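You operate a simulated robot arm through the tools that you are given. There is no shell and no other tool. Be economical: measure what you need, move in short steps, check, and stop when the job is done.

The job below is to be done with a simulated robot arm. You get a single attempt, and the scene is never put back.

TASK
Put the silver can from the build bench top on top of the small white roll there. Switch the switch of the control box on. Fetch the green module marked "30" from the build bench top and set it on top of the short white lamp. Shut the blue bench drawer. The order is free. Set down upright: silver can.
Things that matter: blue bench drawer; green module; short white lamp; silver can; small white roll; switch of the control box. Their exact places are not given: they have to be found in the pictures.

The check looks at the end state, three seconds after you hand in, the way a careful person would. Anything else that was tipped, shoved, dropped, spilled or broken makes it a failure.

THE ROBOT
A 7-joint arm with a vacuum gripper, on a carriage that runs on a rail from [0.243, 0] to [-2.237, -0.001] (x, y) and turns from -148 to 184 degrees about z. Base frame: it is fixed where the carriage stands at the start and does not move with it; the origin is on the floor, on the carriage's upright axis, x ahead of it, y to its left, z up. Readings come in m, degrees, newtons and seconds.
With the tool pointing down near the work surface it reaches from about 0.32 to 0.74 m from the robot's upright axis, wherever it stands. Its first joint turns from -166.0 to 166.0 degrees. Places, roughly: blue bench drawer [0.1, 0.5, 0.7]; green module [0.25, 0.5, 0.75]; short white lamp (7x7x7 cm) [0.6, 0.4, 0.9]; silver can [0.75, 0.25, 1]; small white roll (8x8x15 cm) [0.6, 0.6, 0.9]; switch of the control box [0.4, 0.4, 0.9]. Payload 1.06 kg.
Tool frame: the origin (TCP) lies in the middle of the cups' lips, and z points out of the cups. The gripper has 1 cup of 0.024 m across, covering 0.024 by 0.024 m (tool x, y); the bellows give 0.008 m. With the vacuum on, a cup seals on a smooth face that it is pressed against (1 to 4 N); it does not hold porous or soft things. The pull reaches 23 N.
Orientation is that of the tool frame in the base frame, as a unit quaternion [x, y, z, w]. With the cups facing straight down, the tool's x points along the base's -x, its y along +y and its z along -z.

THE INTERFACE
- The arm moves only by the tool nudge_tool. Its argument "targets" is one flat list of numbers, 6 for each row, row after row: the shift along the tool's x, y, z in m, then the turn, a rotation vector about the tool's x, y, z in degrees. In form: [x, y, z, wx, wy, wz, x, y, z, wx, wy, wz, ...]. A call has 1 to 8 rows; each row is the pose to reach, as a shift and turn from the pose commanded when the call began, along the tool's axes at that moment. "valve" is the vacuum: 1 switches it on, 0 off, set as the call begins (left out, the last holds). Each row takes 0.2 s and may step no farther than 0.05 m and 8.6 degrees from the row before; otherwise, or with a gripper value out of range, the whole call is refused. A pose out of reach is approached as far as the arm can. The call stops where the force on the tool passes 40 N (or 10 N more than at its start, if that is more) or the arm is blocked; 0.2 s more then pass. The pull builds up within a second once a cup has sealed. Time passes only in rows, and 0.2 s behind the last, so rows that repeat a pose give it time. The reply holds the time, the measured pose of the TCP, the force on the tool along the base axes and the pull of the vacuum, in the units named above and with some noise, with the torque about the TCP (base axes, N m) and any sound that the robot's microphone picked up, and new pictures: "show" is both (left out), scene, wrist or none.
- Cameras (640 x 400 px; columns grow to the right, rows downward): "scene" is now at [0.0041, 0.1867, 1.4982]; the picture's right is [0.49, -0.87, 0.00], its down [-0.72, -0.41, -0.56] and it looks along [0.49, 0.28, -0.83] (base axes); focal length 253 px, centre (320, 200). "wrist" rides on the gripper at [0.078, 0.019, -0.096] in the tool frame; the picture's right is [-0.24, 0.97, 0.00], its down [-0.71, -0.17, -0.69] and it looks along [-0.67, -0.16, 0.73] (tool axes); focal length 243 px, centre (320, 200).
- slide_trunk(by): slides the trunk up (or, below 0, down) by that many m; the arm and the scene camera ride with it, the base frame stays. It gives what a move gives, with no picture.
- base_move(legs): drives the robot by 1 to 6 legs, each [ahead, left, turn to the left] in m, m and degrees, along the robot's own axes; the way and the turn of a leg run together, so that a leg with both is an arc; at most 1.5 m and 180 degrees a leg. The arm and the cameras ride along, it lands a little off, and it stops where it bumps. It keeps to its track: a leg is cut to what the track allows. It gives what a move gives, and a new picture of the scene camera.
- pan_tilt(pan, tilt): turns the head with the scene camera to pan (to the left, within 155 degrees either way) and tilt (down, from -29 to 69), counted from straight ahead of the robot. It gives what a move gives, and a new picture of the scene camera.
- point_at(camera, pixels): for up to 12 pixels [column, row] of the newest picture of that camera ("zoom" is the newest enlarged one), the place [x, y, z] in the base frame of the surface seen there, good to about 0.003 m. It takes no simulated time.
- close_up(camera, box): a new picture of the part [left, top, right, bottom] of that camera's present view, enlarged. It takes no simulated time.
- sign_off(): hands the job in; it is judged then, once.

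Work in short steps. Measure before you move; look again where a grasp or a placing could have gone wrong, and mend it. You have 110 turns and 260 pictures in all, those below and enlarged ones among them. Switch the vacuum off and draw the arm clear of the work before you hand the job in, unless the task says otherwise; then end with one line.

The tools are called as a command line: name --argument value ..., lists and objects as JSON in quotes. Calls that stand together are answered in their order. nudge_tool: Moves the arm, as the interface text tells. Its arguments: {"type":"object","properties":{"targets":{"type":"array","items":{"type":"number"}},"valve":{"type":"number"},"show":{"type":"string","enum":["both","scene","wrist","none"]}},"required":["targets"]} The other tools are called the same way: slide_trunk (by) slides the trunk up or down; base_move (legs) drives the base; pan_tilt (pan, tilt) turns the head that bears the scene camera; point_at (camera, pixels) gives the place of the surface under pixels of a picture; close_up (camera, box) takes an enlarged picture of a part of a camera's view; sign_off () hands the job in.

At the start:

```text
t: 0.0
ee_pos: [0.3128, 0.2176, 1.2558]
tcp_rot: [0.0, 1.0, 0.0, 0.0]
ft_force: [0.1, -0.8, 0.9]
moment: [0.01, -0.04, 0.02]
pull: 0.1
trunk travel left (down, up): [-0.45, 0.14]
robot x, y, heading: [-0.0013, -0.0002, 0.1]
head pan, tilt: [29.5, 55.8]
```

scene: 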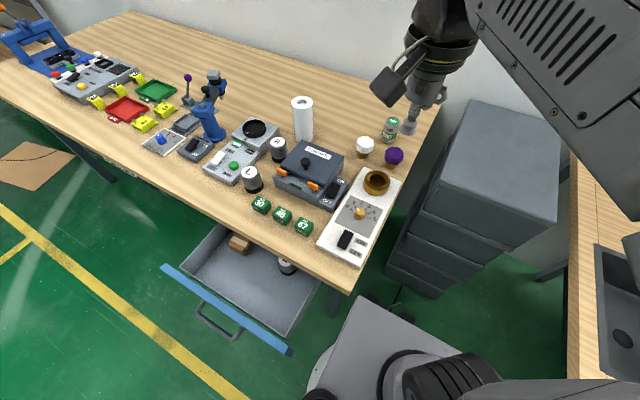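
wrist: 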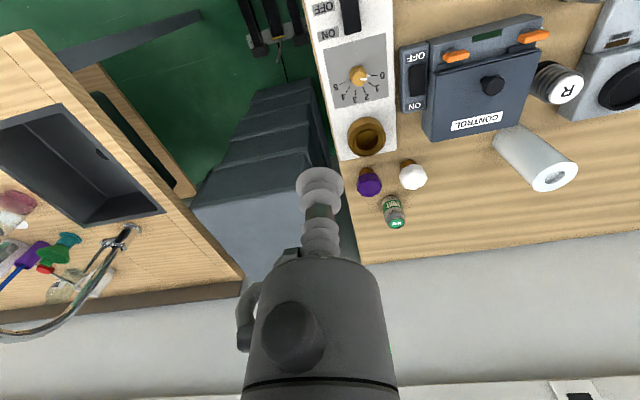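

The scene shows the bench with the can near (390,128), roll (302,118), white lamp (365,147), control box (310,170) and modules (261,205). I zoom in to identify them.

close_up --camera "scene" --box '[230, 80, 430, 205]'

close_up --camera "scene" --box '[150, 170, 390, 320]'

point_at --camera "scene" --pixels '[[390, 121], [390, 136], [302, 101], [304, 138], [365, 141], [394, 154], [261, 203], [327, 201], [340, 181], [165, 268], [288, 352], [260, 170]]'

```text
3.20 times, centred on (330, 142) of scene
```

zoom: 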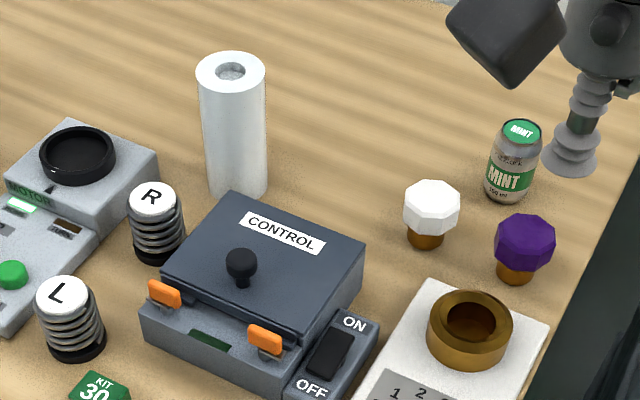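

```text
2.67 times, centred on (270, 245) of scene
```

zoom: 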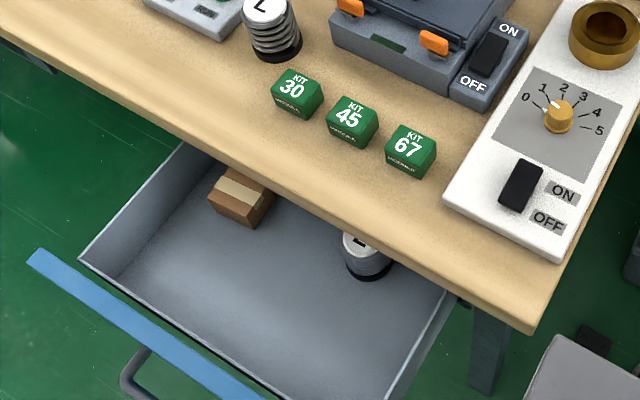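

```text
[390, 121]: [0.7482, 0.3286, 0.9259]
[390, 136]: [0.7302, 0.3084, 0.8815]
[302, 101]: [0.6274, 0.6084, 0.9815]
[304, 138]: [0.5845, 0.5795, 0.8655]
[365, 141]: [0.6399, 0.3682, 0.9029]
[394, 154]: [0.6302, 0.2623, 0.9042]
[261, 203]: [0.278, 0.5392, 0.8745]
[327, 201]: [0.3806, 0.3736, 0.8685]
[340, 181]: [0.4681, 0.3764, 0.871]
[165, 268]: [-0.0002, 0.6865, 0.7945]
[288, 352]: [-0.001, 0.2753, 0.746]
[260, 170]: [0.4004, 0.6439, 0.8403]
```

The white octagonal mushroom is the lamp; the can is at about (0.74,0.32), too far from here. I drive ahead 0.2 m to get it in reach.

base_move --legs '[[0.2, 0, 0]]'

```text
t: 1.6
ee_pos: [0.5151, 0.2176, 1.2557]
tcp_rot: [0.0, 1.0, 0.0, 0.0]
ft_force: [0.3, -0.8, 1.1]
moment: [0.01, 0.0, 0.01]
pull: 0.1
trunk travel left (down, up): [-0.45, 0.14]
robot x, y, heading: [0.1985, 0.0025, -0.0]
head pan, tilt: [29.5, 55.8]
```

scene: 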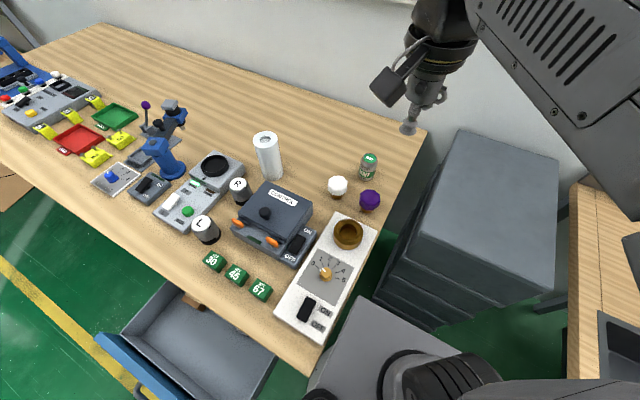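

The view is closer to top-down now; I zoom on can/lamp/roll/box to get precise tops.

close_up --camera "scene" --box '[240, 120, 400, 220]'

close_up --camera "scene" --box '[190, 180, 350, 280]'

```text
4.00 times, centred on (320, 170) of scene
```

zoom: 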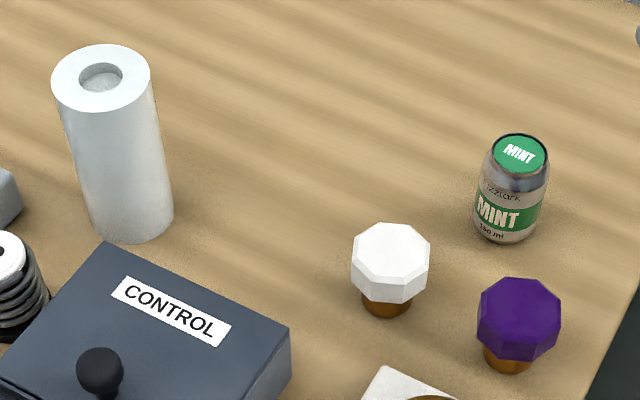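

```text
4.00 times, centred on (270, 230) of scene
```

zoom: 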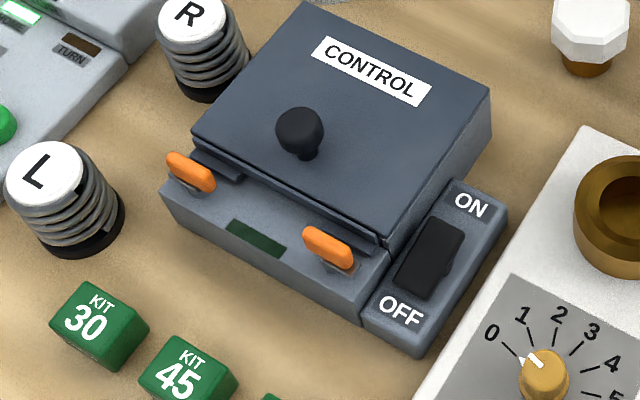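

From this zoom I measure the module top (about (90,310)), rocker (430,258) and surrounding faces.

point_at --camera "zoom" --pixels '[[88, 286], [142, 319], [107, 340], [58, 320], [97, 313], [455, 228], [440, 225], [412, 287], [430, 258], [470, 205], [400, 312], [30, 330]]'

point_at --camera "scene" --pixels '[[370, 158], [373, 160], [368, 160], [337, 182], [337, 179], [332, 182], [343, 182], [255, 140], [276, 140], [265, 133], [265, 146], [350, 160]]'

```text
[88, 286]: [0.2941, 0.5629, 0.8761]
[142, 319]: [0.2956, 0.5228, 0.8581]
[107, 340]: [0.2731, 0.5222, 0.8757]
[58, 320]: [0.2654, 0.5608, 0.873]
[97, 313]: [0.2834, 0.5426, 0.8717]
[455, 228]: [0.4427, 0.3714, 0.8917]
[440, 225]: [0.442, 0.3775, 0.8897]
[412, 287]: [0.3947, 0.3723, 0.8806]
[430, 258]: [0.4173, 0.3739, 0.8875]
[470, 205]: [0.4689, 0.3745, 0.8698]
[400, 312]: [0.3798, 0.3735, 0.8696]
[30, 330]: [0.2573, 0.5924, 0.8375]
```

```text
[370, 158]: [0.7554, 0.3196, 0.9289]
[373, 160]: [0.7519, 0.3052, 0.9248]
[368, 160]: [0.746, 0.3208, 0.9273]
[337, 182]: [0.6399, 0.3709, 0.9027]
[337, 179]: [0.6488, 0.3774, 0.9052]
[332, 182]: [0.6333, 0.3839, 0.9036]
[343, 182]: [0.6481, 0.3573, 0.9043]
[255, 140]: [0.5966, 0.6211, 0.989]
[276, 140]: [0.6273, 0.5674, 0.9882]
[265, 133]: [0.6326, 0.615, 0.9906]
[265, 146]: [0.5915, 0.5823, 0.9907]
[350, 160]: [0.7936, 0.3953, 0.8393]
```

Can top is at about (0.755,0.319,0.928), lamp top (0.640,0.370,0.903), roll top (0.612,0.597,0.99). I move the tool over the can at height in six rows plus hold.

nudge_tool --targets '[-0.04, 0.017, 0, 0, 0, 0, -0.08, 0.034, 0, 0, 0, 0, -0.12, 0.051, 0, 0, 0, 0, -0.16, 0.068, 0, 0, 0, 0, -0.2, 0.085, 0, 0, 0, 0, -0.239, 0.101, 0, 0, 0, 0, -0.239, 0.101, 0.05, 0, 0, 0, -0.239, 0.101, 0.1, 0, 0, 0]'

```text
t: 3.4
ee_pos: [0.7547, 0.3172, 1.1559]
tcp_rot: [0.0, 1.0, 0.0, 0.0]
ft_force: [0.3, -0.5, 0.2]
moment: [-0.01, -0.03, 0.01]
pull: 0.0
out of reach, approached as far as the arm can: row 6, 7
trunk travel left (down, up): [-0.45, 0.14]
robot x, y, heading: [0.202, 0.004, 0.2]
head pan, tilt: [29.5, 55.8]
```

scene: 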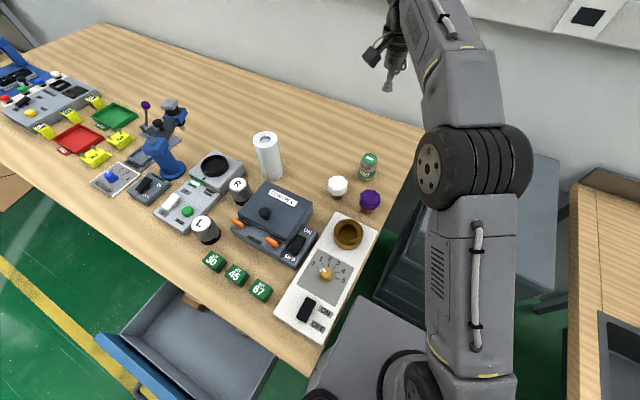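
wrist: 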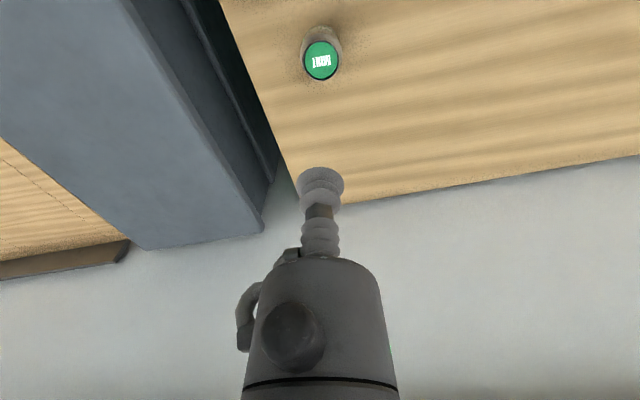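

The can's green disc is at (321,61) in the wrist picture; I measure it.

point_at --camera "wrist" --pixels '[[321, 61], [310, 58], [333, 63], [322, 50], [319, 75]]'

```text
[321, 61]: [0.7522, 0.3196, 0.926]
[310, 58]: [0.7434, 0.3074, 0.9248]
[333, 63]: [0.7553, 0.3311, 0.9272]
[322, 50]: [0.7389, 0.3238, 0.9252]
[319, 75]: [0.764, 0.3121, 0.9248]
```

Can centre (0.751,0.319,0.926). I descend to 1 cm above it with a small correction.

nudge_tool --targets '[0.003, 0.001, 0.045, 0, 0, 0, 0.003, 0.001, 0.09, 0, 0, 0, 0.003, 0.001, 0.135, 0, 0, 0, 0.003, 0.001, 0.18, 0, 0, 0, 0.003, 0.001, 0.215, 0, 0, 0, 0.003, 0.001, 0.215, 0, 0, 0]' --valve 1

```text
t: 4.8
ee_pos: [0.7513, 0.3183, 0.9399]
tcp_rot: [0.0, 1.0, 0.0, 0.0]
ft_force: [0.0, 0.1, 0.8]
moment: [0.03, 0.01, 0.03]
pull: 0.1
trunk travel left (down, up): [-0.45, 0.14]
robot x, y, heading: [0.2028, 0.0049, -0.2]
head pan, tilt: [29.5, 55.8]
```

scene: 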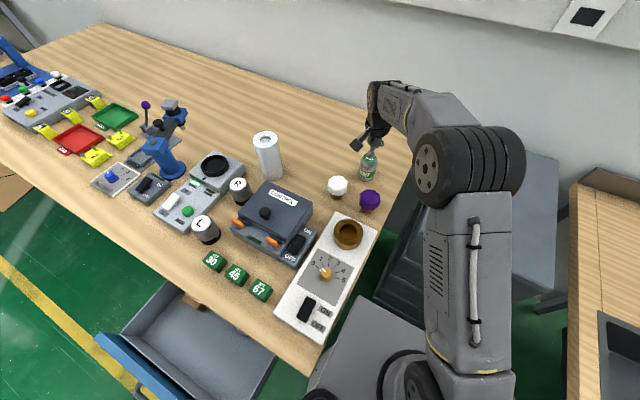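
wrist: 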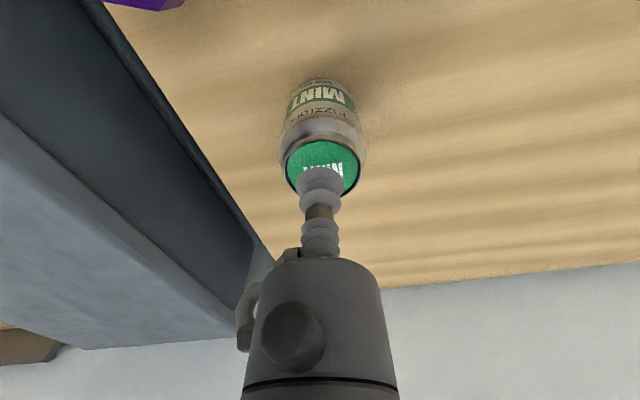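

The cup is centred over the green disc. I press down in small steps.

nudge_tool --targets '[0, 0, 0.008, 0, 0, 0, 0, 0, 0.013, 0, 0, 0, 0, 0, 0.016, 0, 0, 0, 0, 0, 0.016, 0, 0, 0, 0, 0, 0.016, 0, 0, 0, 0, 0, 0.016, 0, 0, 0]' --show "none"

```text
t: 6.2
ee_pos: [0.7507, 0.3199, 0.9254]
tcp_rot: [-0.001, 1.0, 0.002, 0.001]
ft_force: [2.6, 1.7, 15.1]
moment: [-0.02, -0.01, 0.0]
pull: 23.0
trunk travel left (down, up): [-0.45, 0.14]
robot x, y, heading: [0.2005, -0.0011, -0.2]
head pan, tilt: [29.5, 55.8]
```

Sealed with 23 N pull. I lift straight up by 0.2 m.

nudge_tool --targets '[0, 0, -0.01, 0, 0, 0, 0, 0, -0.04, 0, 0, 0, 0, 0, -0.08, 0, 0, 0, 0, 0, -0.12, 0, 0, 0, 0, 0, -0.16, 0, 0, 0, 0, 0, -0.205, 0, 0, 0, 0, 0, -0.205, 0, 0, 0]'

```text
t: 7.8
ee_pos: [0.7516, 0.3208, 1.1317]
tcp_rot: [0.0, 1.0, 0.0, 0.0]
ft_force: [0.4, 0.1, -0.9]
moment: [0.02, 0.01, 0.01]
pull: 23.0
trunk travel left (down, up): [-0.45, 0.14]
robot x, y, heading: [0.2015, 0.0016, -0.1]
head pan, tilt: [29.5, 55.8]
```

scene: 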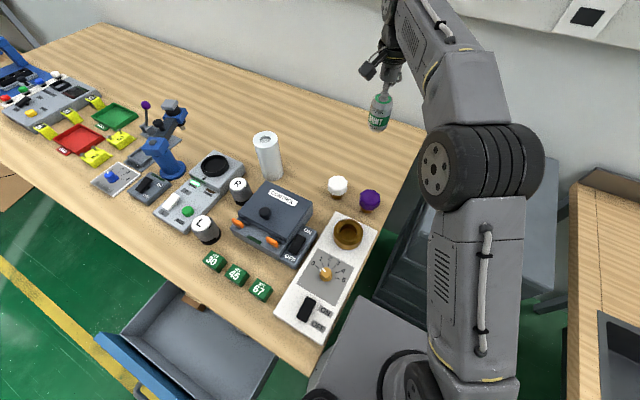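
wrist: 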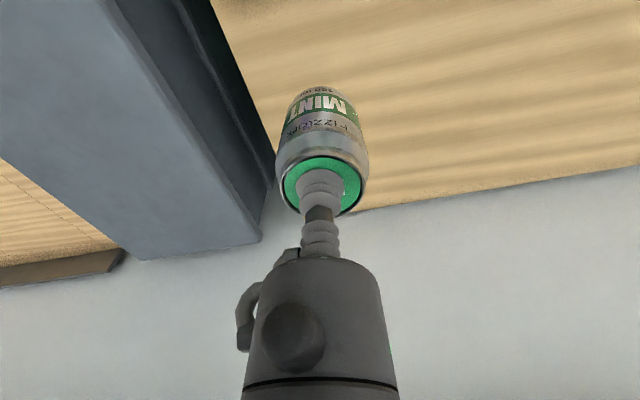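

The can hangs upright. The roll is at 0.72 m radius, so I raise the trunk a bit to ease reach at that height, then move toward it.

slide_trunk --by 0.08

nudge_tool --targets '[0.025, 0.035, 0, 0, 0, 0, 0.05, 0.07, 0, 0, 0, 0, 0.075, 0.105, 0, 0, 0, 0, 0.1, 0.14, 0, 0, 0, 0, 0.125, 0.175, 0, 0, 0, 0, 0.15, 0.21, 0, 0, 0, 0, 0.15, 0.21, 0, 0, 0, 0]'

```text
t: 9.0
ee_pos: [0.7516, 0.321, 1.2109]
tcp_rot: [0.0, 1.0, 0.0, -0.001]
ft_force: [-0.2, 0.0, -1.4]
moment: [0.01, -0.03, 0.0]
pull: 22.3
trunk travel left (down, up): [-0.53, 0.06]
robot x, y, heading: [0.2014, 0.0018, -0.1]
head pan, tilt: [29.5, 55.8]
```

```text
t: 10.6
ee_pos: [0.5995, 0.5211, 1.2063]
tcp_rot: [0.0, 1.0, -0.001, 0.0]
ft_force: [-0.7, 0.0, -2.3]
moment: [-0.01, 0.0, 0.0]
pull: 22.4
out of reach, approached as far as the arm can: row 6, 7
trunk travel left (down, up): [-0.53, 0.06]
robot x, y, heading: [0.1997, -0.0002, 0.1]
head pan, tilt: [29.5, 55.8]
```

scene: 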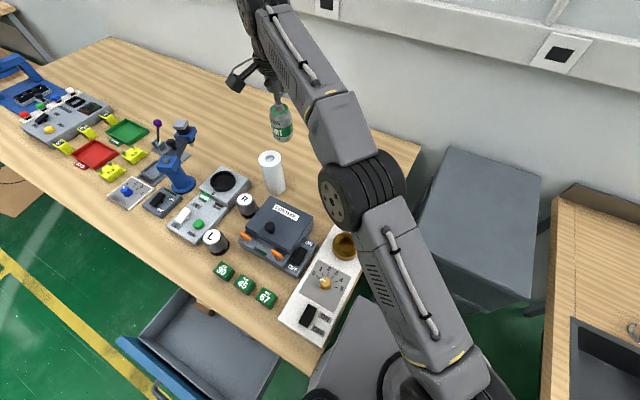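
wrist: 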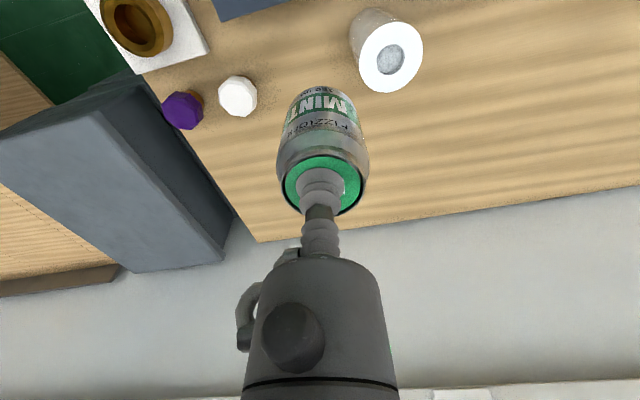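

Reach ends here at radius 0.657; I measure the roll ring (391,57) and shift base ahead 0.04 with trunk up 0.05 to gain reach.

point_at --camera "wrist" --pixels '[[364, 59], [418, 55], [389, 27], [393, 88], [372, 38], [412, 78], [405, 30], [374, 80], [391, 58]]'

slide_trunk --by 0.05

base_move --legs '[[0.04, 0, 0]]'

```text
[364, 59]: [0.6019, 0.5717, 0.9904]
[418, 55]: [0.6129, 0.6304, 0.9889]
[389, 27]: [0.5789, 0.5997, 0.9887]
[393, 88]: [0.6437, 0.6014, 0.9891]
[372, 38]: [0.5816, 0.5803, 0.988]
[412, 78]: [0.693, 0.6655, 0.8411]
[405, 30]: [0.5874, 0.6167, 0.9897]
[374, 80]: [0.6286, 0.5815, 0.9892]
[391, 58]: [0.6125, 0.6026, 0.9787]
```

```text
t: 11.5
ee_pos: [0.5997, 0.5194, 1.2575]
tcp_rot: [0.0, 1.0, 0.0, 0.0]
ft_force: [-0.1, 0.9, -1.6]
moment: [0.0, 0.02, 0.02]
pull: 23.0
trunk travel left (down, up): [-0.58, 0.01]
robot x, y, heading: [0.1995, -0.0014, 0.1]
head pan, tilt: [29.5, 55.8]
```

```text
t: 12.4
ee_pos: [0.6385, 0.5187, 1.2586]
tcp_rot: [0.0, 1.0, 0.0, 0.0]
ft_force: [-0.3, 0.8, -1.9]
moment: [0.0, -0.01, 0.0]
pull: 22.8
trunk travel left (down, up): [-0.58, 0.01]
robot x, y, heading: [0.2424, -0.0001, -0.1]
head pan, tilt: [29.5, 55.8]
```

scene: 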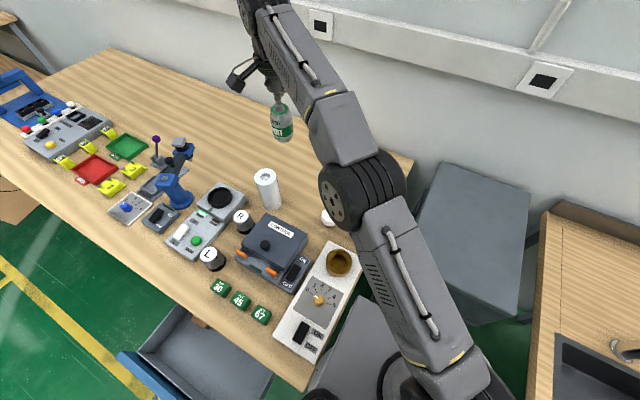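

Roll centre is (0.611,0.600,0.989). I lower to z≈1.125 here, still outside the roll and above its top.

nudge_tool --targets '[0, 0, 0.04, 0, 0, 0, 0, 0, 0.08, 0, 0, 0, 0, 0, 0.12, 0, 0, 0, 0, 0, 0.133, 0, 0, 0, 0, 0, 0.133, 0, 0, 0]' --show "none"

```text
t: 13.6
ee_pos: [0.6397, 0.518, 1.1252]
tcp_rot: [0.001, 1.0, 0.001, 0.0]
ft_force: [1.2, 0.0, -1.3]
moment: [-0.03, -0.01, 0.0]
pull: 22.6
trunk travel left (down, up): [-0.58, 0.01]
robot x, y, heading: [0.2401, -0.0043, -0.1]
head pan, tilt: [29.5, 55.8]
```

Now at (0.640,0.518,1.125); shift to the roll centre: tool x +0.0287, y +0.082.

nudge_tool --targets '[0.01, 0.028, 0, 0, 0, 0, 0.02, 0.056, 0, 0, 0, 0, 0.0287, 0.082, 0, 0, 0, 0, 0.0287, 0.082, 0, 0, 0, 0, 0.0287, 0.082, 0, 0, 0, 0]'

```text
t: 14.8
ee_pos: [0.6082, 0.5905, 1.124]
tcp_rot: [0.0, 1.0, -0.001, 0.0]
ft_force: [-1.4, 0.2, -2.1]
moment: [0.01, -0.02, -0.01]
pull: 22.8
out of reach, approached as far as the arm can: row 3, 4, 5
trunk travel left (down, up): [-0.58, 0.01]
robot x, y, heading: [0.2399, 0.0001, -0.1]
head pan, tilt: [29.5, 55.8]
```

scene: 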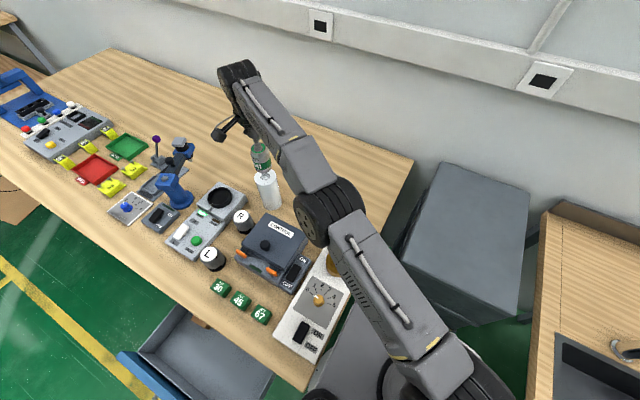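
wrist: 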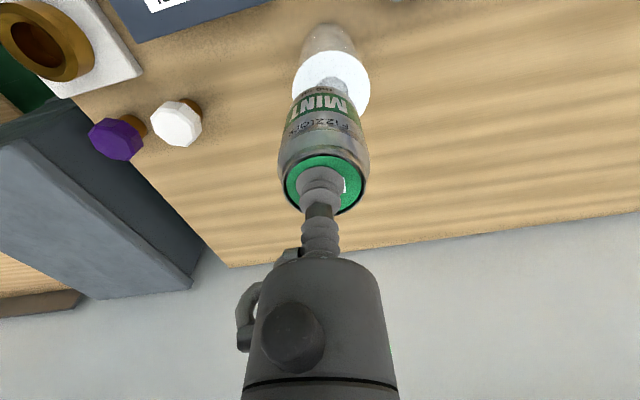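

Almost there (0.608,0.5905). Lower 0.03 to gain reach and see whether the remaining 9 mm closes.

nudge_tool --targets '[0, 0, 0.015, 0, 0, 0, 0, 0, 0.03, 0, 0, 0, 0, 0, 0.03, 0, 0, 0]' --show "none"

```text
t: 15.6
ee_pos: [0.6073, 0.5908, 1.0935]
tcp_rot: [0.001, 1.0, 0.0, 0.0]
ft_force: [0.8, 0.1, -2.5]
moment: [0.01, 0.03, 0.02]
pull: 23.0
trunk travel left (down, up): [-0.58, 0.01]
robot x, y, heading: [0.2379, 0.0004, -0.3]
head pan, tilt: [29.5, 55.8]
```

Commanded pose was the clamped one, so I add the remaining shift: base +0.004 x, +0.0095 y.

nudge_tool --targets '[-0.003, 0.0095, 0, 0, 0, 0, -0.003, 0.0095, 0, 0, 0, 0, -0.003, 0.0095, 0, 0, 0, 0]'

```text
t: 16.4
ee_pos: [0.608, 0.5965, 1.0937]
tcp_rot: [0.001, 1.0, 0.001, -0.001]
ft_force: [0.9, 0.4, -1.8]
moment: [-0.01, -0.01, -0.03]
pull: 23.4
trunk travel left (down, up): [-0.58, 0.01]
robot x, y, heading: [0.2375, 0.0011, 0.0]
head pan, tilt: [29.5, 55.8]
```

scene: 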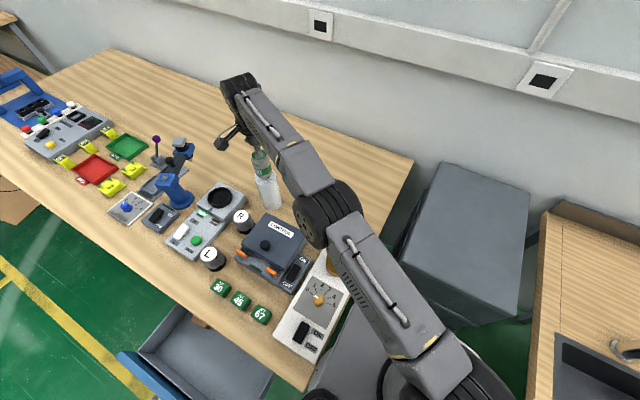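
wrist: 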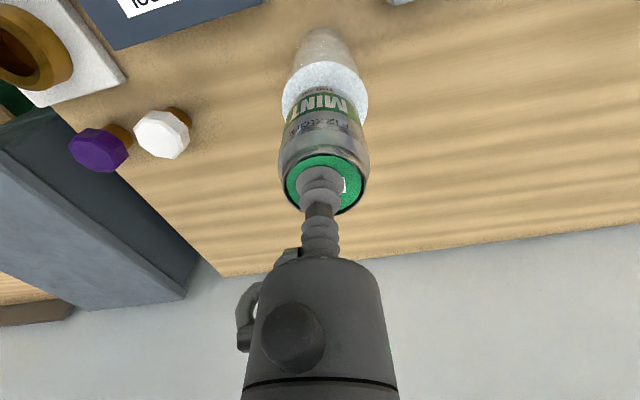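

Within about 4 mm of centre. I lower slowly onto the roll, expecting contact near TCP z 1.078.

nudge_tool --targets '[-0.002, 0.002, 0.006, 0, 0, 0, -0.002, 0.002, 0.01, 0, 0, 0, -0.002, 0.002, 0.014, 0, 0, 0, -0.002, 0.002, 0.016, 0, 0, 0, -0.002, 0.002, 0.016, 0, 0, 0]'

```text
t: 17.6
ee_pos: [0.6105, 0.5996, 1.0781]
tcp_rot: [0.001, 1.0, 0.001, 0.001]
ft_force: [-0.5, 0.2, 1.5]
moment: [-0.02, 0.03, 0.02]
pull: 22.7
out of reach, approached as far as the arm can: row 1, 2, 3, 4, 5
trunk travel left (down, up): [-0.58, 0.01]
robot x, y, heading: [0.2408, 0.0008, -0.0]
head pan, tilt: [29.5, 55.8]
```

scene: 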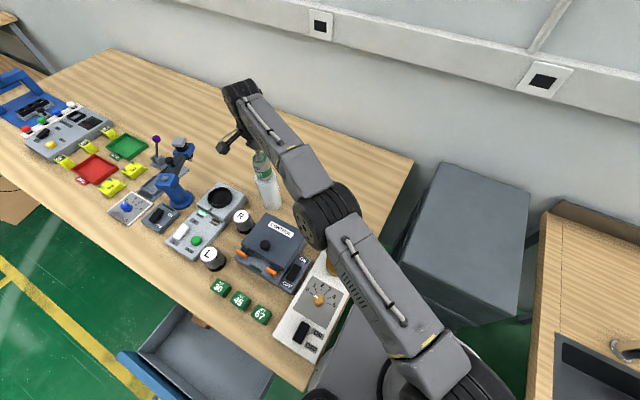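
wrist: 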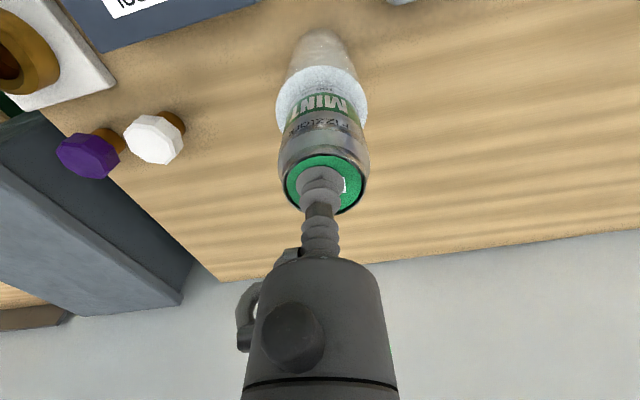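

Force turned from −2 to +1.5 N: contact begins. Press 1.5 mm more, then release vacuum and wait.

nudge_tool --targets '[0, 0, 0.0015, 0, 0, 0, 0, 0, 0.0015, 0, 0, 0]' --show "none"

nudge_tool --targets '[0, 0, 0, 0, 0, 0, 0, 0, 0, 0, 0, 0, 0, 0, 0, 0, 0, 0, 0, 0, 0, 0, 0, 0, 0, 0, 0, 0, 0, 0]' --valve 0 --show "none"

```text
t: 18.2
ee_pos: [0.6098, 0.5996, 1.078]
tcp_rot: [0.0, 1.0, 0.0, 0.001]
ft_force: [1.5, 1.6, 10.8]
moment: [0.01, 0.02, 0.03]
pull: 23.2
trunk travel left (down, up): [-0.58, 0.01]
robot x, y, heading: [0.2402, -0.0008, 0.1]
head pan, tilt: [29.5, 55.8]
```

```text
t: 19.4
ee_pos: [0.6091, 0.6002, 1.0772]
tcp_rot: [0.002, 1.0, 0.0, 0.0]
ft_force: [0.4, -0.8, 0.3]
moment: [-0.01, 0.01, -0.02]
pull: 0.0
trunk travel left (down, up): [-0.58, 0.01]
robot x, y, heading: [0.2437, -0.0, 0.3]
head pan, tilt: [29.5, 55.8]
```

Released (pull 0). Rise slowly, then pull back toward the robot.

nudge_tool --targets '[0, 0, -0.006, 0, 0, 0, 0, 0, -0.02, 0, 0, 0, 0, -0.005, -0.045, 0, 0, 0, 0.01, -0.04, -0.06, 0, 0, 0, 0.01, -0.08, -0.07, 0, 0, 0, 0.01, -0.12, -0.08, 0, 0, 0]'

```text
t: 20.8
ee_pos: [0.6, 0.4766, 1.1573]
tcp_rot: [0.001, 1.0, 0.0, 0.0]
ft_force: [-0.3, -0.2, -1.6]
moment: [-0.02, -0.03, 0.0]
pull: 0.0
out of reach, approached as far as the arm can: row 3
trunk travel left (down, up): [-0.58, 0.01]
robot x, y, heading: [0.2389, -0.0041, 0.1]
head pan, tilt: [29.5, 55.8]
```

scene: 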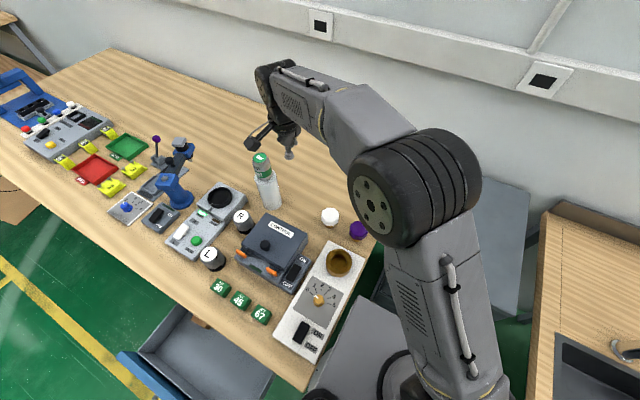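
wrist: 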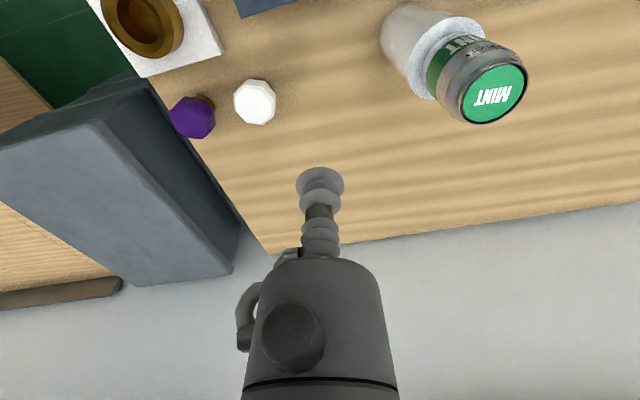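

The can stands on the roll. I measure the lamp's top (255,101) now while in view, and the module/switch in the scene picture.

point_at --camera "wrist" --pixels '[[255, 101], [238, 101], [271, 100], [254, 85], [256, 118], [245, 91], [266, 113], [490, 95]]'

close_up --camera "scene" --box '[190, 220, 350, 320]'

close_up --camera "wrist" --box '[205, 70, 305, 132]'

```text
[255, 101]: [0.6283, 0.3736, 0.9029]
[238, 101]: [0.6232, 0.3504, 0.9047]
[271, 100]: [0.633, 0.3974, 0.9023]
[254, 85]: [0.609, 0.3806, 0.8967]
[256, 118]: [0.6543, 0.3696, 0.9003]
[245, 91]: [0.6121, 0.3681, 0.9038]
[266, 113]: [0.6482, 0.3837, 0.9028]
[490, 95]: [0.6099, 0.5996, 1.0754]
```

```text
4.00 times, centred on (270, 270) of scene
```

zoom: 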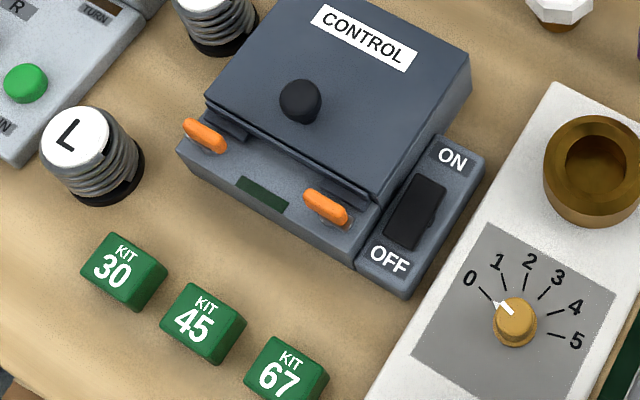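

```text
6.40 times, centred on (255, 101) of wrist
```

zoom: 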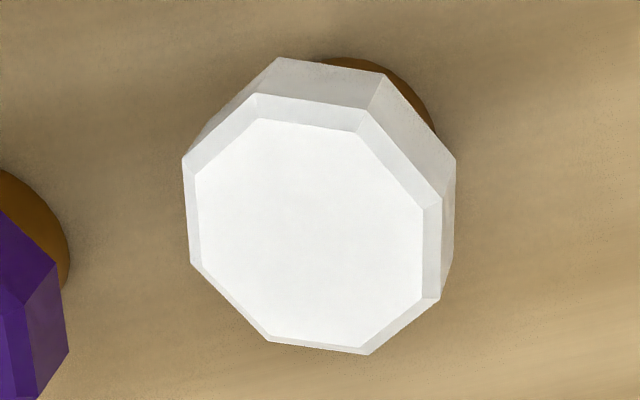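

The flat octagon's centre is at zoom (314,235); I measure it and then go over the module.

point_at --camera "zoom" --pixels '[[314, 235], [262, 125], [364, 340], [210, 170], [415, 290]]'

nudge_tool --targets '[0.045, 0, 0, 0, 0, 0, 0.09, 0, 0, 0, 0, 0, 0.135, 0.0, 0, 0, 0, 0, 0.18, 0.0, 0, 0, 0, 0, 0.22, 0.02, 0, 0, 0, 0, 0.26, 0.04, 0, 0, 0, 0, 0.29, 0.06, 0, 0, 0, 0, 0.31, 0.065, 0, 0, 0, 0]'

```text
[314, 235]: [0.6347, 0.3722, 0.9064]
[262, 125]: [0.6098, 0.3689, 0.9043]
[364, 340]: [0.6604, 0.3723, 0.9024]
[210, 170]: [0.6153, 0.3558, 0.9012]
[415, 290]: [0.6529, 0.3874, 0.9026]
```

```text
t: 22.6
ee_pos: [0.2887, 0.5462, 1.156]
tcp_rot: [0.001, 1.0, 0.001, 0.0]
ft_force: [1.0, -0.2, 0.1]
moment: [0.02, -0.04, 0.01]
pull: 0.0
trunk travel left (down, up): [-0.58, 0.01]
robot x, y, heading: [0.2404, 0.0027, -0.6]
head pan, tilt: [29.5, 55.8]
```

scene: 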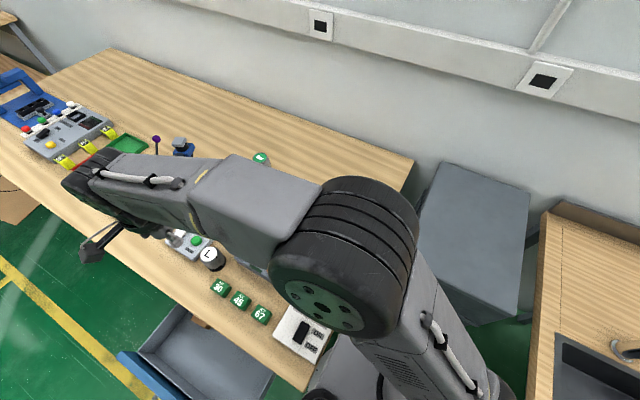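
wrist: 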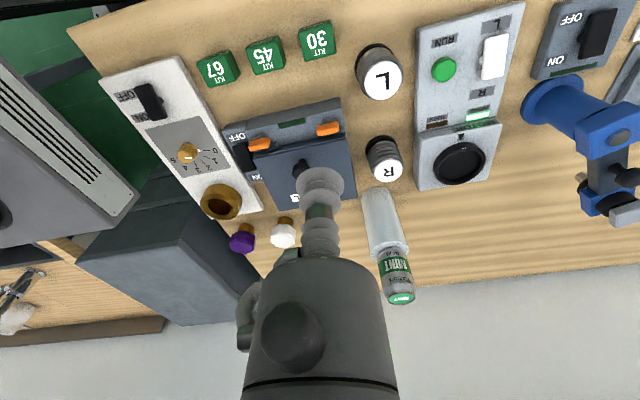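

Lamp centre ≈ (0.635,0.371,0.903). Now I zoom on the module 30 at wrist (316,40).

close_up --camera "wrist" --box '[268, 10, 364, 70]'

```text
6.67 times, centred on (316, 40) of wrist
```

zoom: 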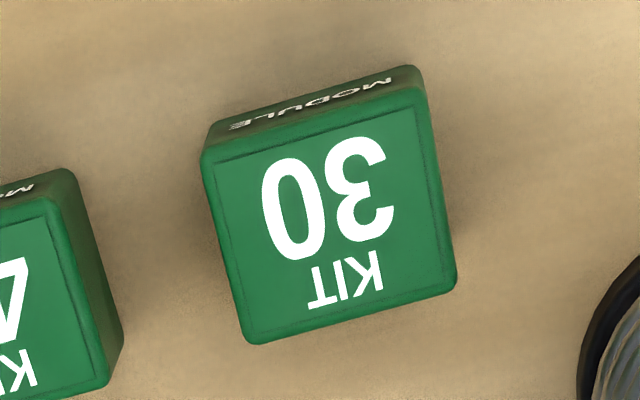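

point_at --camera "zoom" --pixels '[[328, 220], [225, 168], [410, 110], [436, 275], [255, 325], [540, 200]]'

```text
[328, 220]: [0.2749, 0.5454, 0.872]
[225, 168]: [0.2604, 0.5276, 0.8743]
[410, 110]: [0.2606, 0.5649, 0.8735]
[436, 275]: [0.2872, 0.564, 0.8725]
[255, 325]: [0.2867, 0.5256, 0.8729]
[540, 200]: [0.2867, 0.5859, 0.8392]
```

Module top centre ≈ (0.274,0.545,0.873). Descend to about 1.2 cm above it with the vacuum on.

nudge_tool --targets '[0.0145, -0.001, 0.045, 0, 0, 0, 0.0145, -0.001, 0.09, 0, 0, 0, 0.0145, -0.001, 0.135, 0, 0, 0, 0.0145, -0.001, 0.18, 0, 0, 0, 0.0145, -0.001, 0.225, 0, 0, 0, 0.0145, -0.001, 0.27, 0, 0, 0, 0.0145, -0.001, 0.27, 0, 0, 0]' --valve 1 --show "wrist"

```text
t: 24.2
ee_pos: [0.275, 0.5463, 0.8862]
tcp_rot: [0.001, 1.0, 0.0, 0.0]
ft_force: [0.5, -0.4, -0.7]
moment: [0.04, 0.01, 0.0]
pull: 0.0
trunk travel left (down, up): [-0.58, 0.01]
robot x, y, heading: [0.2402, -0.0011, -0.1]
head pan, tilt: [29.5, 55.8]
```

wrist: 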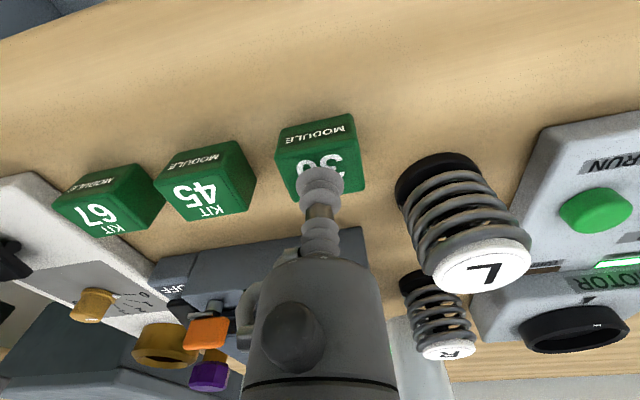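

Cup is over the "30" module. Press down ~15 mm in small steps.

nudge_tool --targets '[0, 0, 0.007, 0, 0, 0, 0, 0, 0.012, 0, 0, 0, 0, 0, 0.0155, 0, 0, 0, 0, 0, 0.0155, 0, 0, 0, 0, 0, 0.0155, 0, 0, 0, 0, 0, 0.0155, 0, 0, 0]' --show "none"

```text
t: 25.6
ee_pos: [0.275, 0.5445, 0.8725]
tcp_rot: [0.001, 1.0, 0.0, 0.0]
ft_force: [1.9, 1.6, 12.1]
moment: [0.01, 0.01, -0.01]
pull: 22.8
trunk travel left (down, up): [-0.58, 0.01]
robot x, y, heading: [0.2401, -0.0002, -0.4]
head pan, tilt: [29.5, 55.8]
```

Sealed. Lift 0.24 m straight up.

nudge_tool --targets '[0, 0, -0.01, 0, 0, 0, 0, 0, -0.05, 0, 0, 0, 0, 0, -0.1, 0, 0, 0, 0, 0, -0.15, 0, 0, 0, 0, 0, -0.2, 0, 0, 0, 0, 0, -0.24, 0, 0, 0]' --show "wrist"

```text
t: 27.0
ee_pos: [0.2749, 0.5429, 1.1125]
tcp_rot: [0.001, 1.0, 0.001, 0.0]
ft_force: [0.4, 0.4, 0.1]
moment: [0.02, -0.02, -0.04]
pull: 22.7
trunk travel left (down, up): [-0.58, 0.01]
robot x, y, heading: [0.239, 0.0001, -0.2]
head pan, tilt: [29.5, 55.8]
```

wrist: 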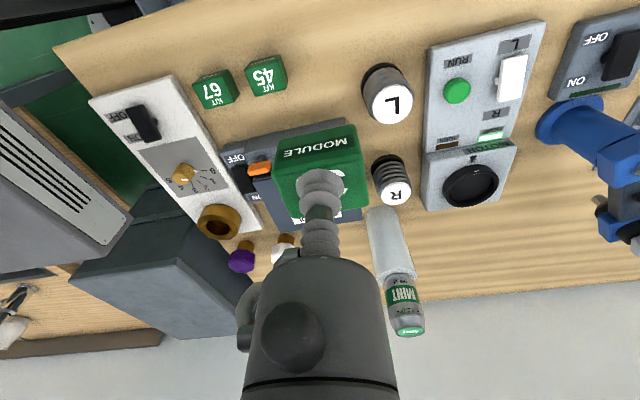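

Module held. Move straight over the lamp: base (+0.360, −0.172).

nudge_tool --targets '[-0.045, -0.0215, 0, 0, 0, 0, -0.09, -0.043, 0, 0, 0, 0, -0.135, -0.0645, 0, 0, 0, 0, -0.18, -0.086, 0, 0, 0, 0, -0.225, -0.1075, 0, 0, 0, 0, -0.27, -0.129, 0, 0, 0, 0, -0.315, -0.1505, 0, 0, 0, 0, -0.36, -0.172, 0, 0, 0, 0]'

```text
t: 28.8
ee_pos: [0.6346, 0.3708, 1.1112]
tcp_rot: [0.001, 1.0, 0.001, 0.0]
ft_force: [0.6, -0.4, -0.4]
moment: [-0.02, -0.03, 0.01]
pull: 22.9
trunk travel left (down, up): [-0.58, 0.01]
robot x, y, heading: [0.2413, 0.0014, 0.0]
head pan, tilt: [29.5, 55.8]
```

scene: 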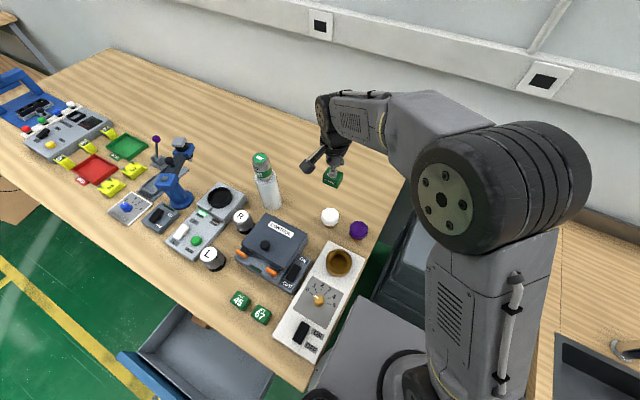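
wrist: 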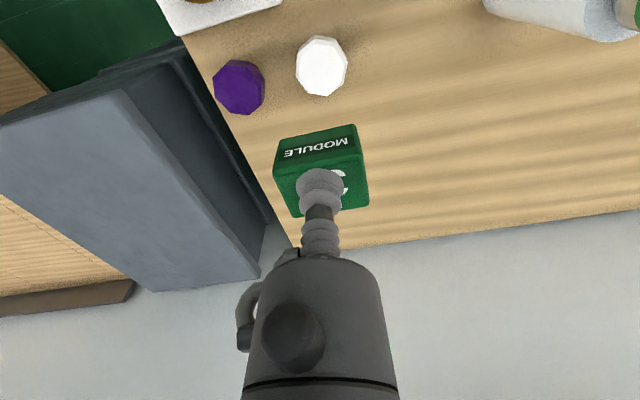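

I recheck lamp centre at wrist (321,66) before lowering.

point_at --camera "wrist" --pixels '[[321, 68], [303, 68], [340, 68], [319, 48], [322, 90]]'

```text
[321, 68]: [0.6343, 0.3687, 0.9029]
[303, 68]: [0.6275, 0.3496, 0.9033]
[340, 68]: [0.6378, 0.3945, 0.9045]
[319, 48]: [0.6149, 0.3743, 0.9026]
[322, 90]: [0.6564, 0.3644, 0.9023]
```

Aligned. Contact expected at TCP z≈0.938; lower to 0.948.

nudge_tool --targets '[0, 0, 0.045, 0, 0, 0, 0, 0, 0.09, 0, 0, 0, 0, 0, 0.135, 0, 0, 0, 0, 0, 0.155, 0, 0, 0, 0, 0, 0.163, 0, 0, 0, 0, 0, 0.163, 0, 0, 0]'

```text
t: 30.2
ee_pos: [0.6353, 0.371, 0.9484]
tcp_rot: [0.001, 1.0, 0.0, 0.0]
ft_force: [0.1, -0.7, -0.5]
moment: [0.01, -0.01, 0.02]
pull: 22.7
trunk travel left (down, up): [-0.58, 0.01]
robot x, y, heading: [0.2402, -0.0014, -0.1]
head pan, tilt: [29.5, 55.8]
```

scene: 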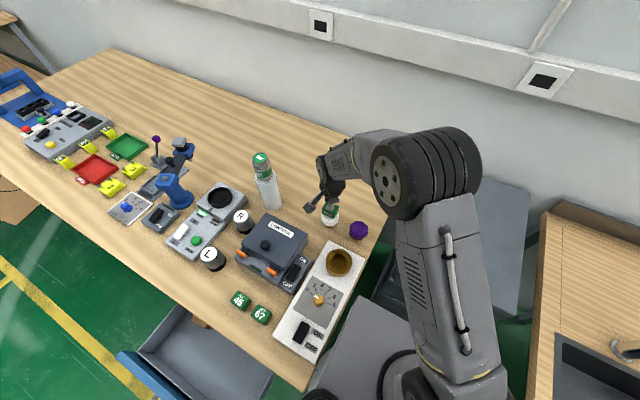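
wrist: 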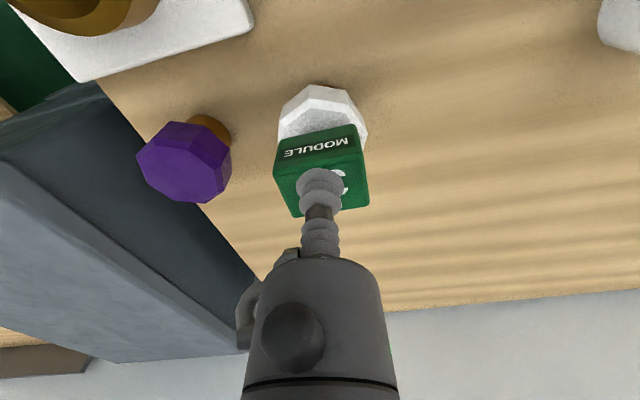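

Lower the last centimetre gently.

nudge_tool --targets '[0, 0, 0.004, 0, 0, 0, 0, 0, 0.008, 0, 0, 0, 0, 0, 0.0105, 0, 0, 0, 0, 0, 0.0105, 0, 0, 0]' --show "none"

```text
t: 31.2
ee_pos: [0.6358, 0.3709, 0.938]
tcp_rot: [0.001, 1.0, 0.0, 0.0]
ft_force: [1.1, 0.4, -1.0]
moment: [0.0, -0.01, 0.01]
pull: 22.6
trunk travel left (down, up): [-0.58, 0.01]
robot x, y, heading: [0.2416, -0.0009, -0.2]
head pan, tilt: [29.5, 55.8]
```

No contact yet; continue by 1 mm steps.

nudge_tool --targets '[0, 0, 0.001, 0, 0, 0, 0, 0, 0.002, 0, 0, 0, 0, 0, 0.002, 0, 0, 0]' --show "none"

```text
t: 32.0
ee_pos: [0.6362, 0.3715, 0.9364]
tcp_rot: [0.001, 1.0, 0.001, 0.001]
ft_force: [-1.1, 0.1, 10.4]
moment: [-0.03, 0.0, -0.02]
pull: 22.9
trunk travel left (down, up): [-0.58, 0.01]
robot x, y, heading: [0.2368, -0.0003, -0.3]
head pan, tilt: [29.5, 55.8]
```

Contact at 10 N. Release and wait, then rise.

nudge_tool --targets '[0, 0, 0, 0, 0, 0, 0, 0, 0, 0, 0, 0, 0, 0, 0, 0, 0, 0, 0, 0, 0, 0, 0, 0, 0, 0, 0, 0, 0, 0]' --valve 0 --show "none"

nudge_tool --targets '[0, 0, -0.006, 0, 0, 0, 0, 0, -0.03, 0, 0, 0, 0, 0, -0.07, 0, 0, 0, 0, 0, -0.11, 0, 0, 0, 0, 0, -0.15, 0, 0, 0]'

```text
t: 33.2
ee_pos: [0.6348, 0.3699, 0.9355]
tcp_rot: [0.001, 1.0, 0.001, 0.0]
ft_force: [-0.1, -0.6, 2.0]
moment: [-0.03, -0.03, 0.0]
pull: 0.1
trunk travel left (down, up): [-0.58, 0.01]
robot x, y, heading: [0.2394, 0.0017, 0.0]
head pan, tilt: [29.5, 55.8]
```

```text
t: 34.4
ee_pos: [0.6345, 0.3696, 1.086]
tcp_rot: [0.0, 1.0, 0.0, 0.0]
ft_force: [-0.8, -0.4, -0.3]
moment: [-0.01, 0.03, 0.0]
pull: 0.0
trunk travel left (down, up): [-0.58, 0.01]
robot x, y, heading: [0.2407, -0.0003, -0.3]
head pan, tilt: [29.5, 55.8]
```

scene: 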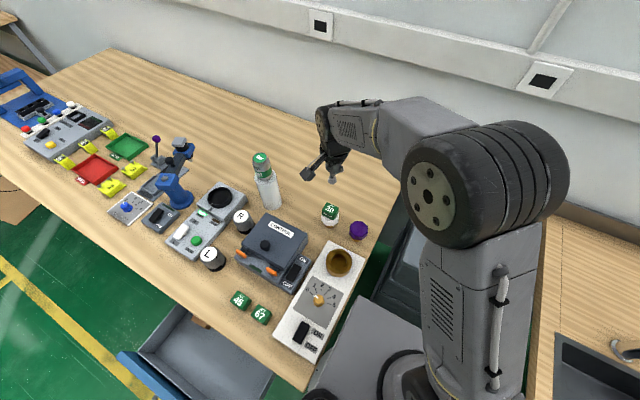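
wrist: 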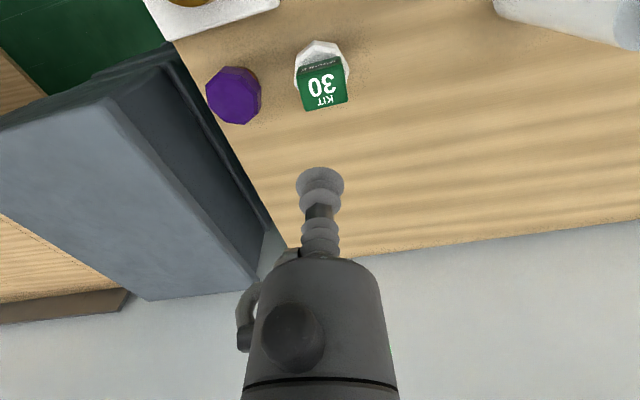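

The module sits on the lamp. Now the rocker: measure box side clearance around it in a zoom.

close_up --camera "scene" --box '[235, 210, 331, 270]'

close_up --camera "scene" --box '[270, 245, 334, 285]'

```text
6.67 times, centred on (283, 240) of scene
```

zoom: 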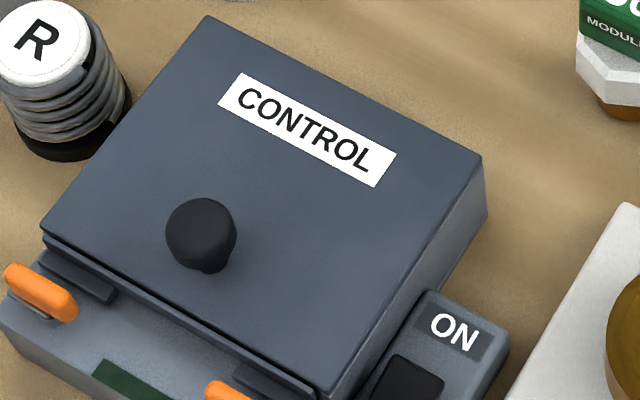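

```text
10.00 times, centred on (302, 265) of scene
```

zoom: 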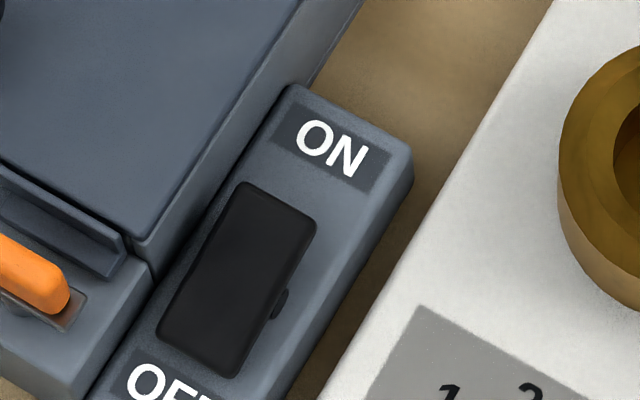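

point_at --camera "zoom" --pixels '[[243, 190], [311, 224], [275, 212], [262, 235], [238, 280], [170, 330], [228, 370], [210, 160], [150, 225], [340, 145], [255, 130], [280, 300]]'

```text
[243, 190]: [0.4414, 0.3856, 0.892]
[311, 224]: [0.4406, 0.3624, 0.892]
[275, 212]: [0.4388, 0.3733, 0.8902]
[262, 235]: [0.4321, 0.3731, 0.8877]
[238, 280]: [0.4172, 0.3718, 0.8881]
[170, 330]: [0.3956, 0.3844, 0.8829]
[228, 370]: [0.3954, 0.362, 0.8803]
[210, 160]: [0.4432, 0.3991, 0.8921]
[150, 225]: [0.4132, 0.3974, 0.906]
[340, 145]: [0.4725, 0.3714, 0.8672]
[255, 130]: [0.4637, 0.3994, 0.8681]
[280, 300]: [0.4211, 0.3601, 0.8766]
```

Rocker spans x 0.394–0.444, y 0.362–0.386, ON end raised (0.892 vs 0.881). I check lid/knob heights to keep the gripper body clear.

point_at --camera "scene" --pixels '[[264, 244], [260, 225], [290, 240], [275, 258], [271, 271], [242, 254], [339, 260]]'

nudge_tool --targets '[0.05, 0, 0, 0, 0, 0, 0.1, 0, 0, 0, 0, 0, 0.15, 0, 0, 0, 0, 0, 0.195, 0.001, 0, 0, 0, 0, 0.195, 0.001, 0.04, 0, 0, 0, 0.195, 0.001, 0.08, 0, 0, 0]'

```text
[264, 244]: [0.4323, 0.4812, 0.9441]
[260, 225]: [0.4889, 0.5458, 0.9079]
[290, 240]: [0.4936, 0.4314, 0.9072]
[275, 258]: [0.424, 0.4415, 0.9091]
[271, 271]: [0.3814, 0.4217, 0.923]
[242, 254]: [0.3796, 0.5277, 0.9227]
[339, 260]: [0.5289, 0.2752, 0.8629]
```

```text
t: 35.8
ee_pos: [0.4381, 0.3766, 1.0058]
tcp_rot: [0.001, 1.0, 0.0, 0.0]
ft_force: [-0.7, 0.0, -0.4]
moment: [0.04, -0.03, -0.01]
pull: 0.1
trunk travel left (down, up): [-0.58, 0.01]
robot x, y, heading: [0.2384, -0.0021, 0.1]
head pan, tilt: [29.5, 55.8]
```

scene: 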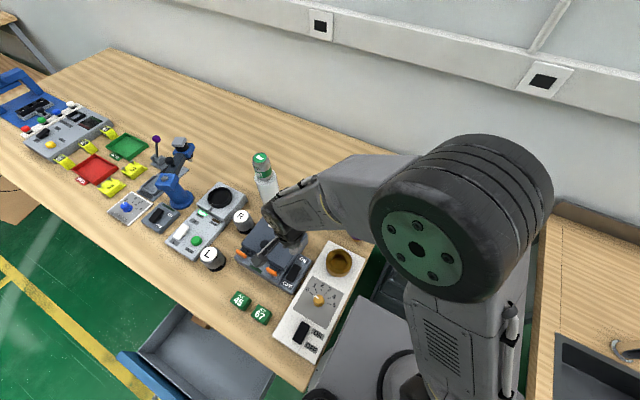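
wrist: 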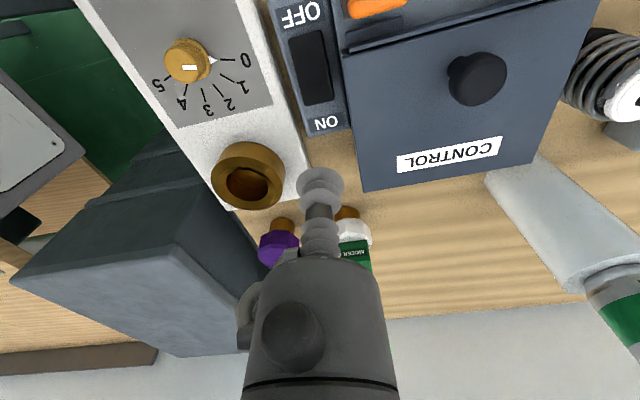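

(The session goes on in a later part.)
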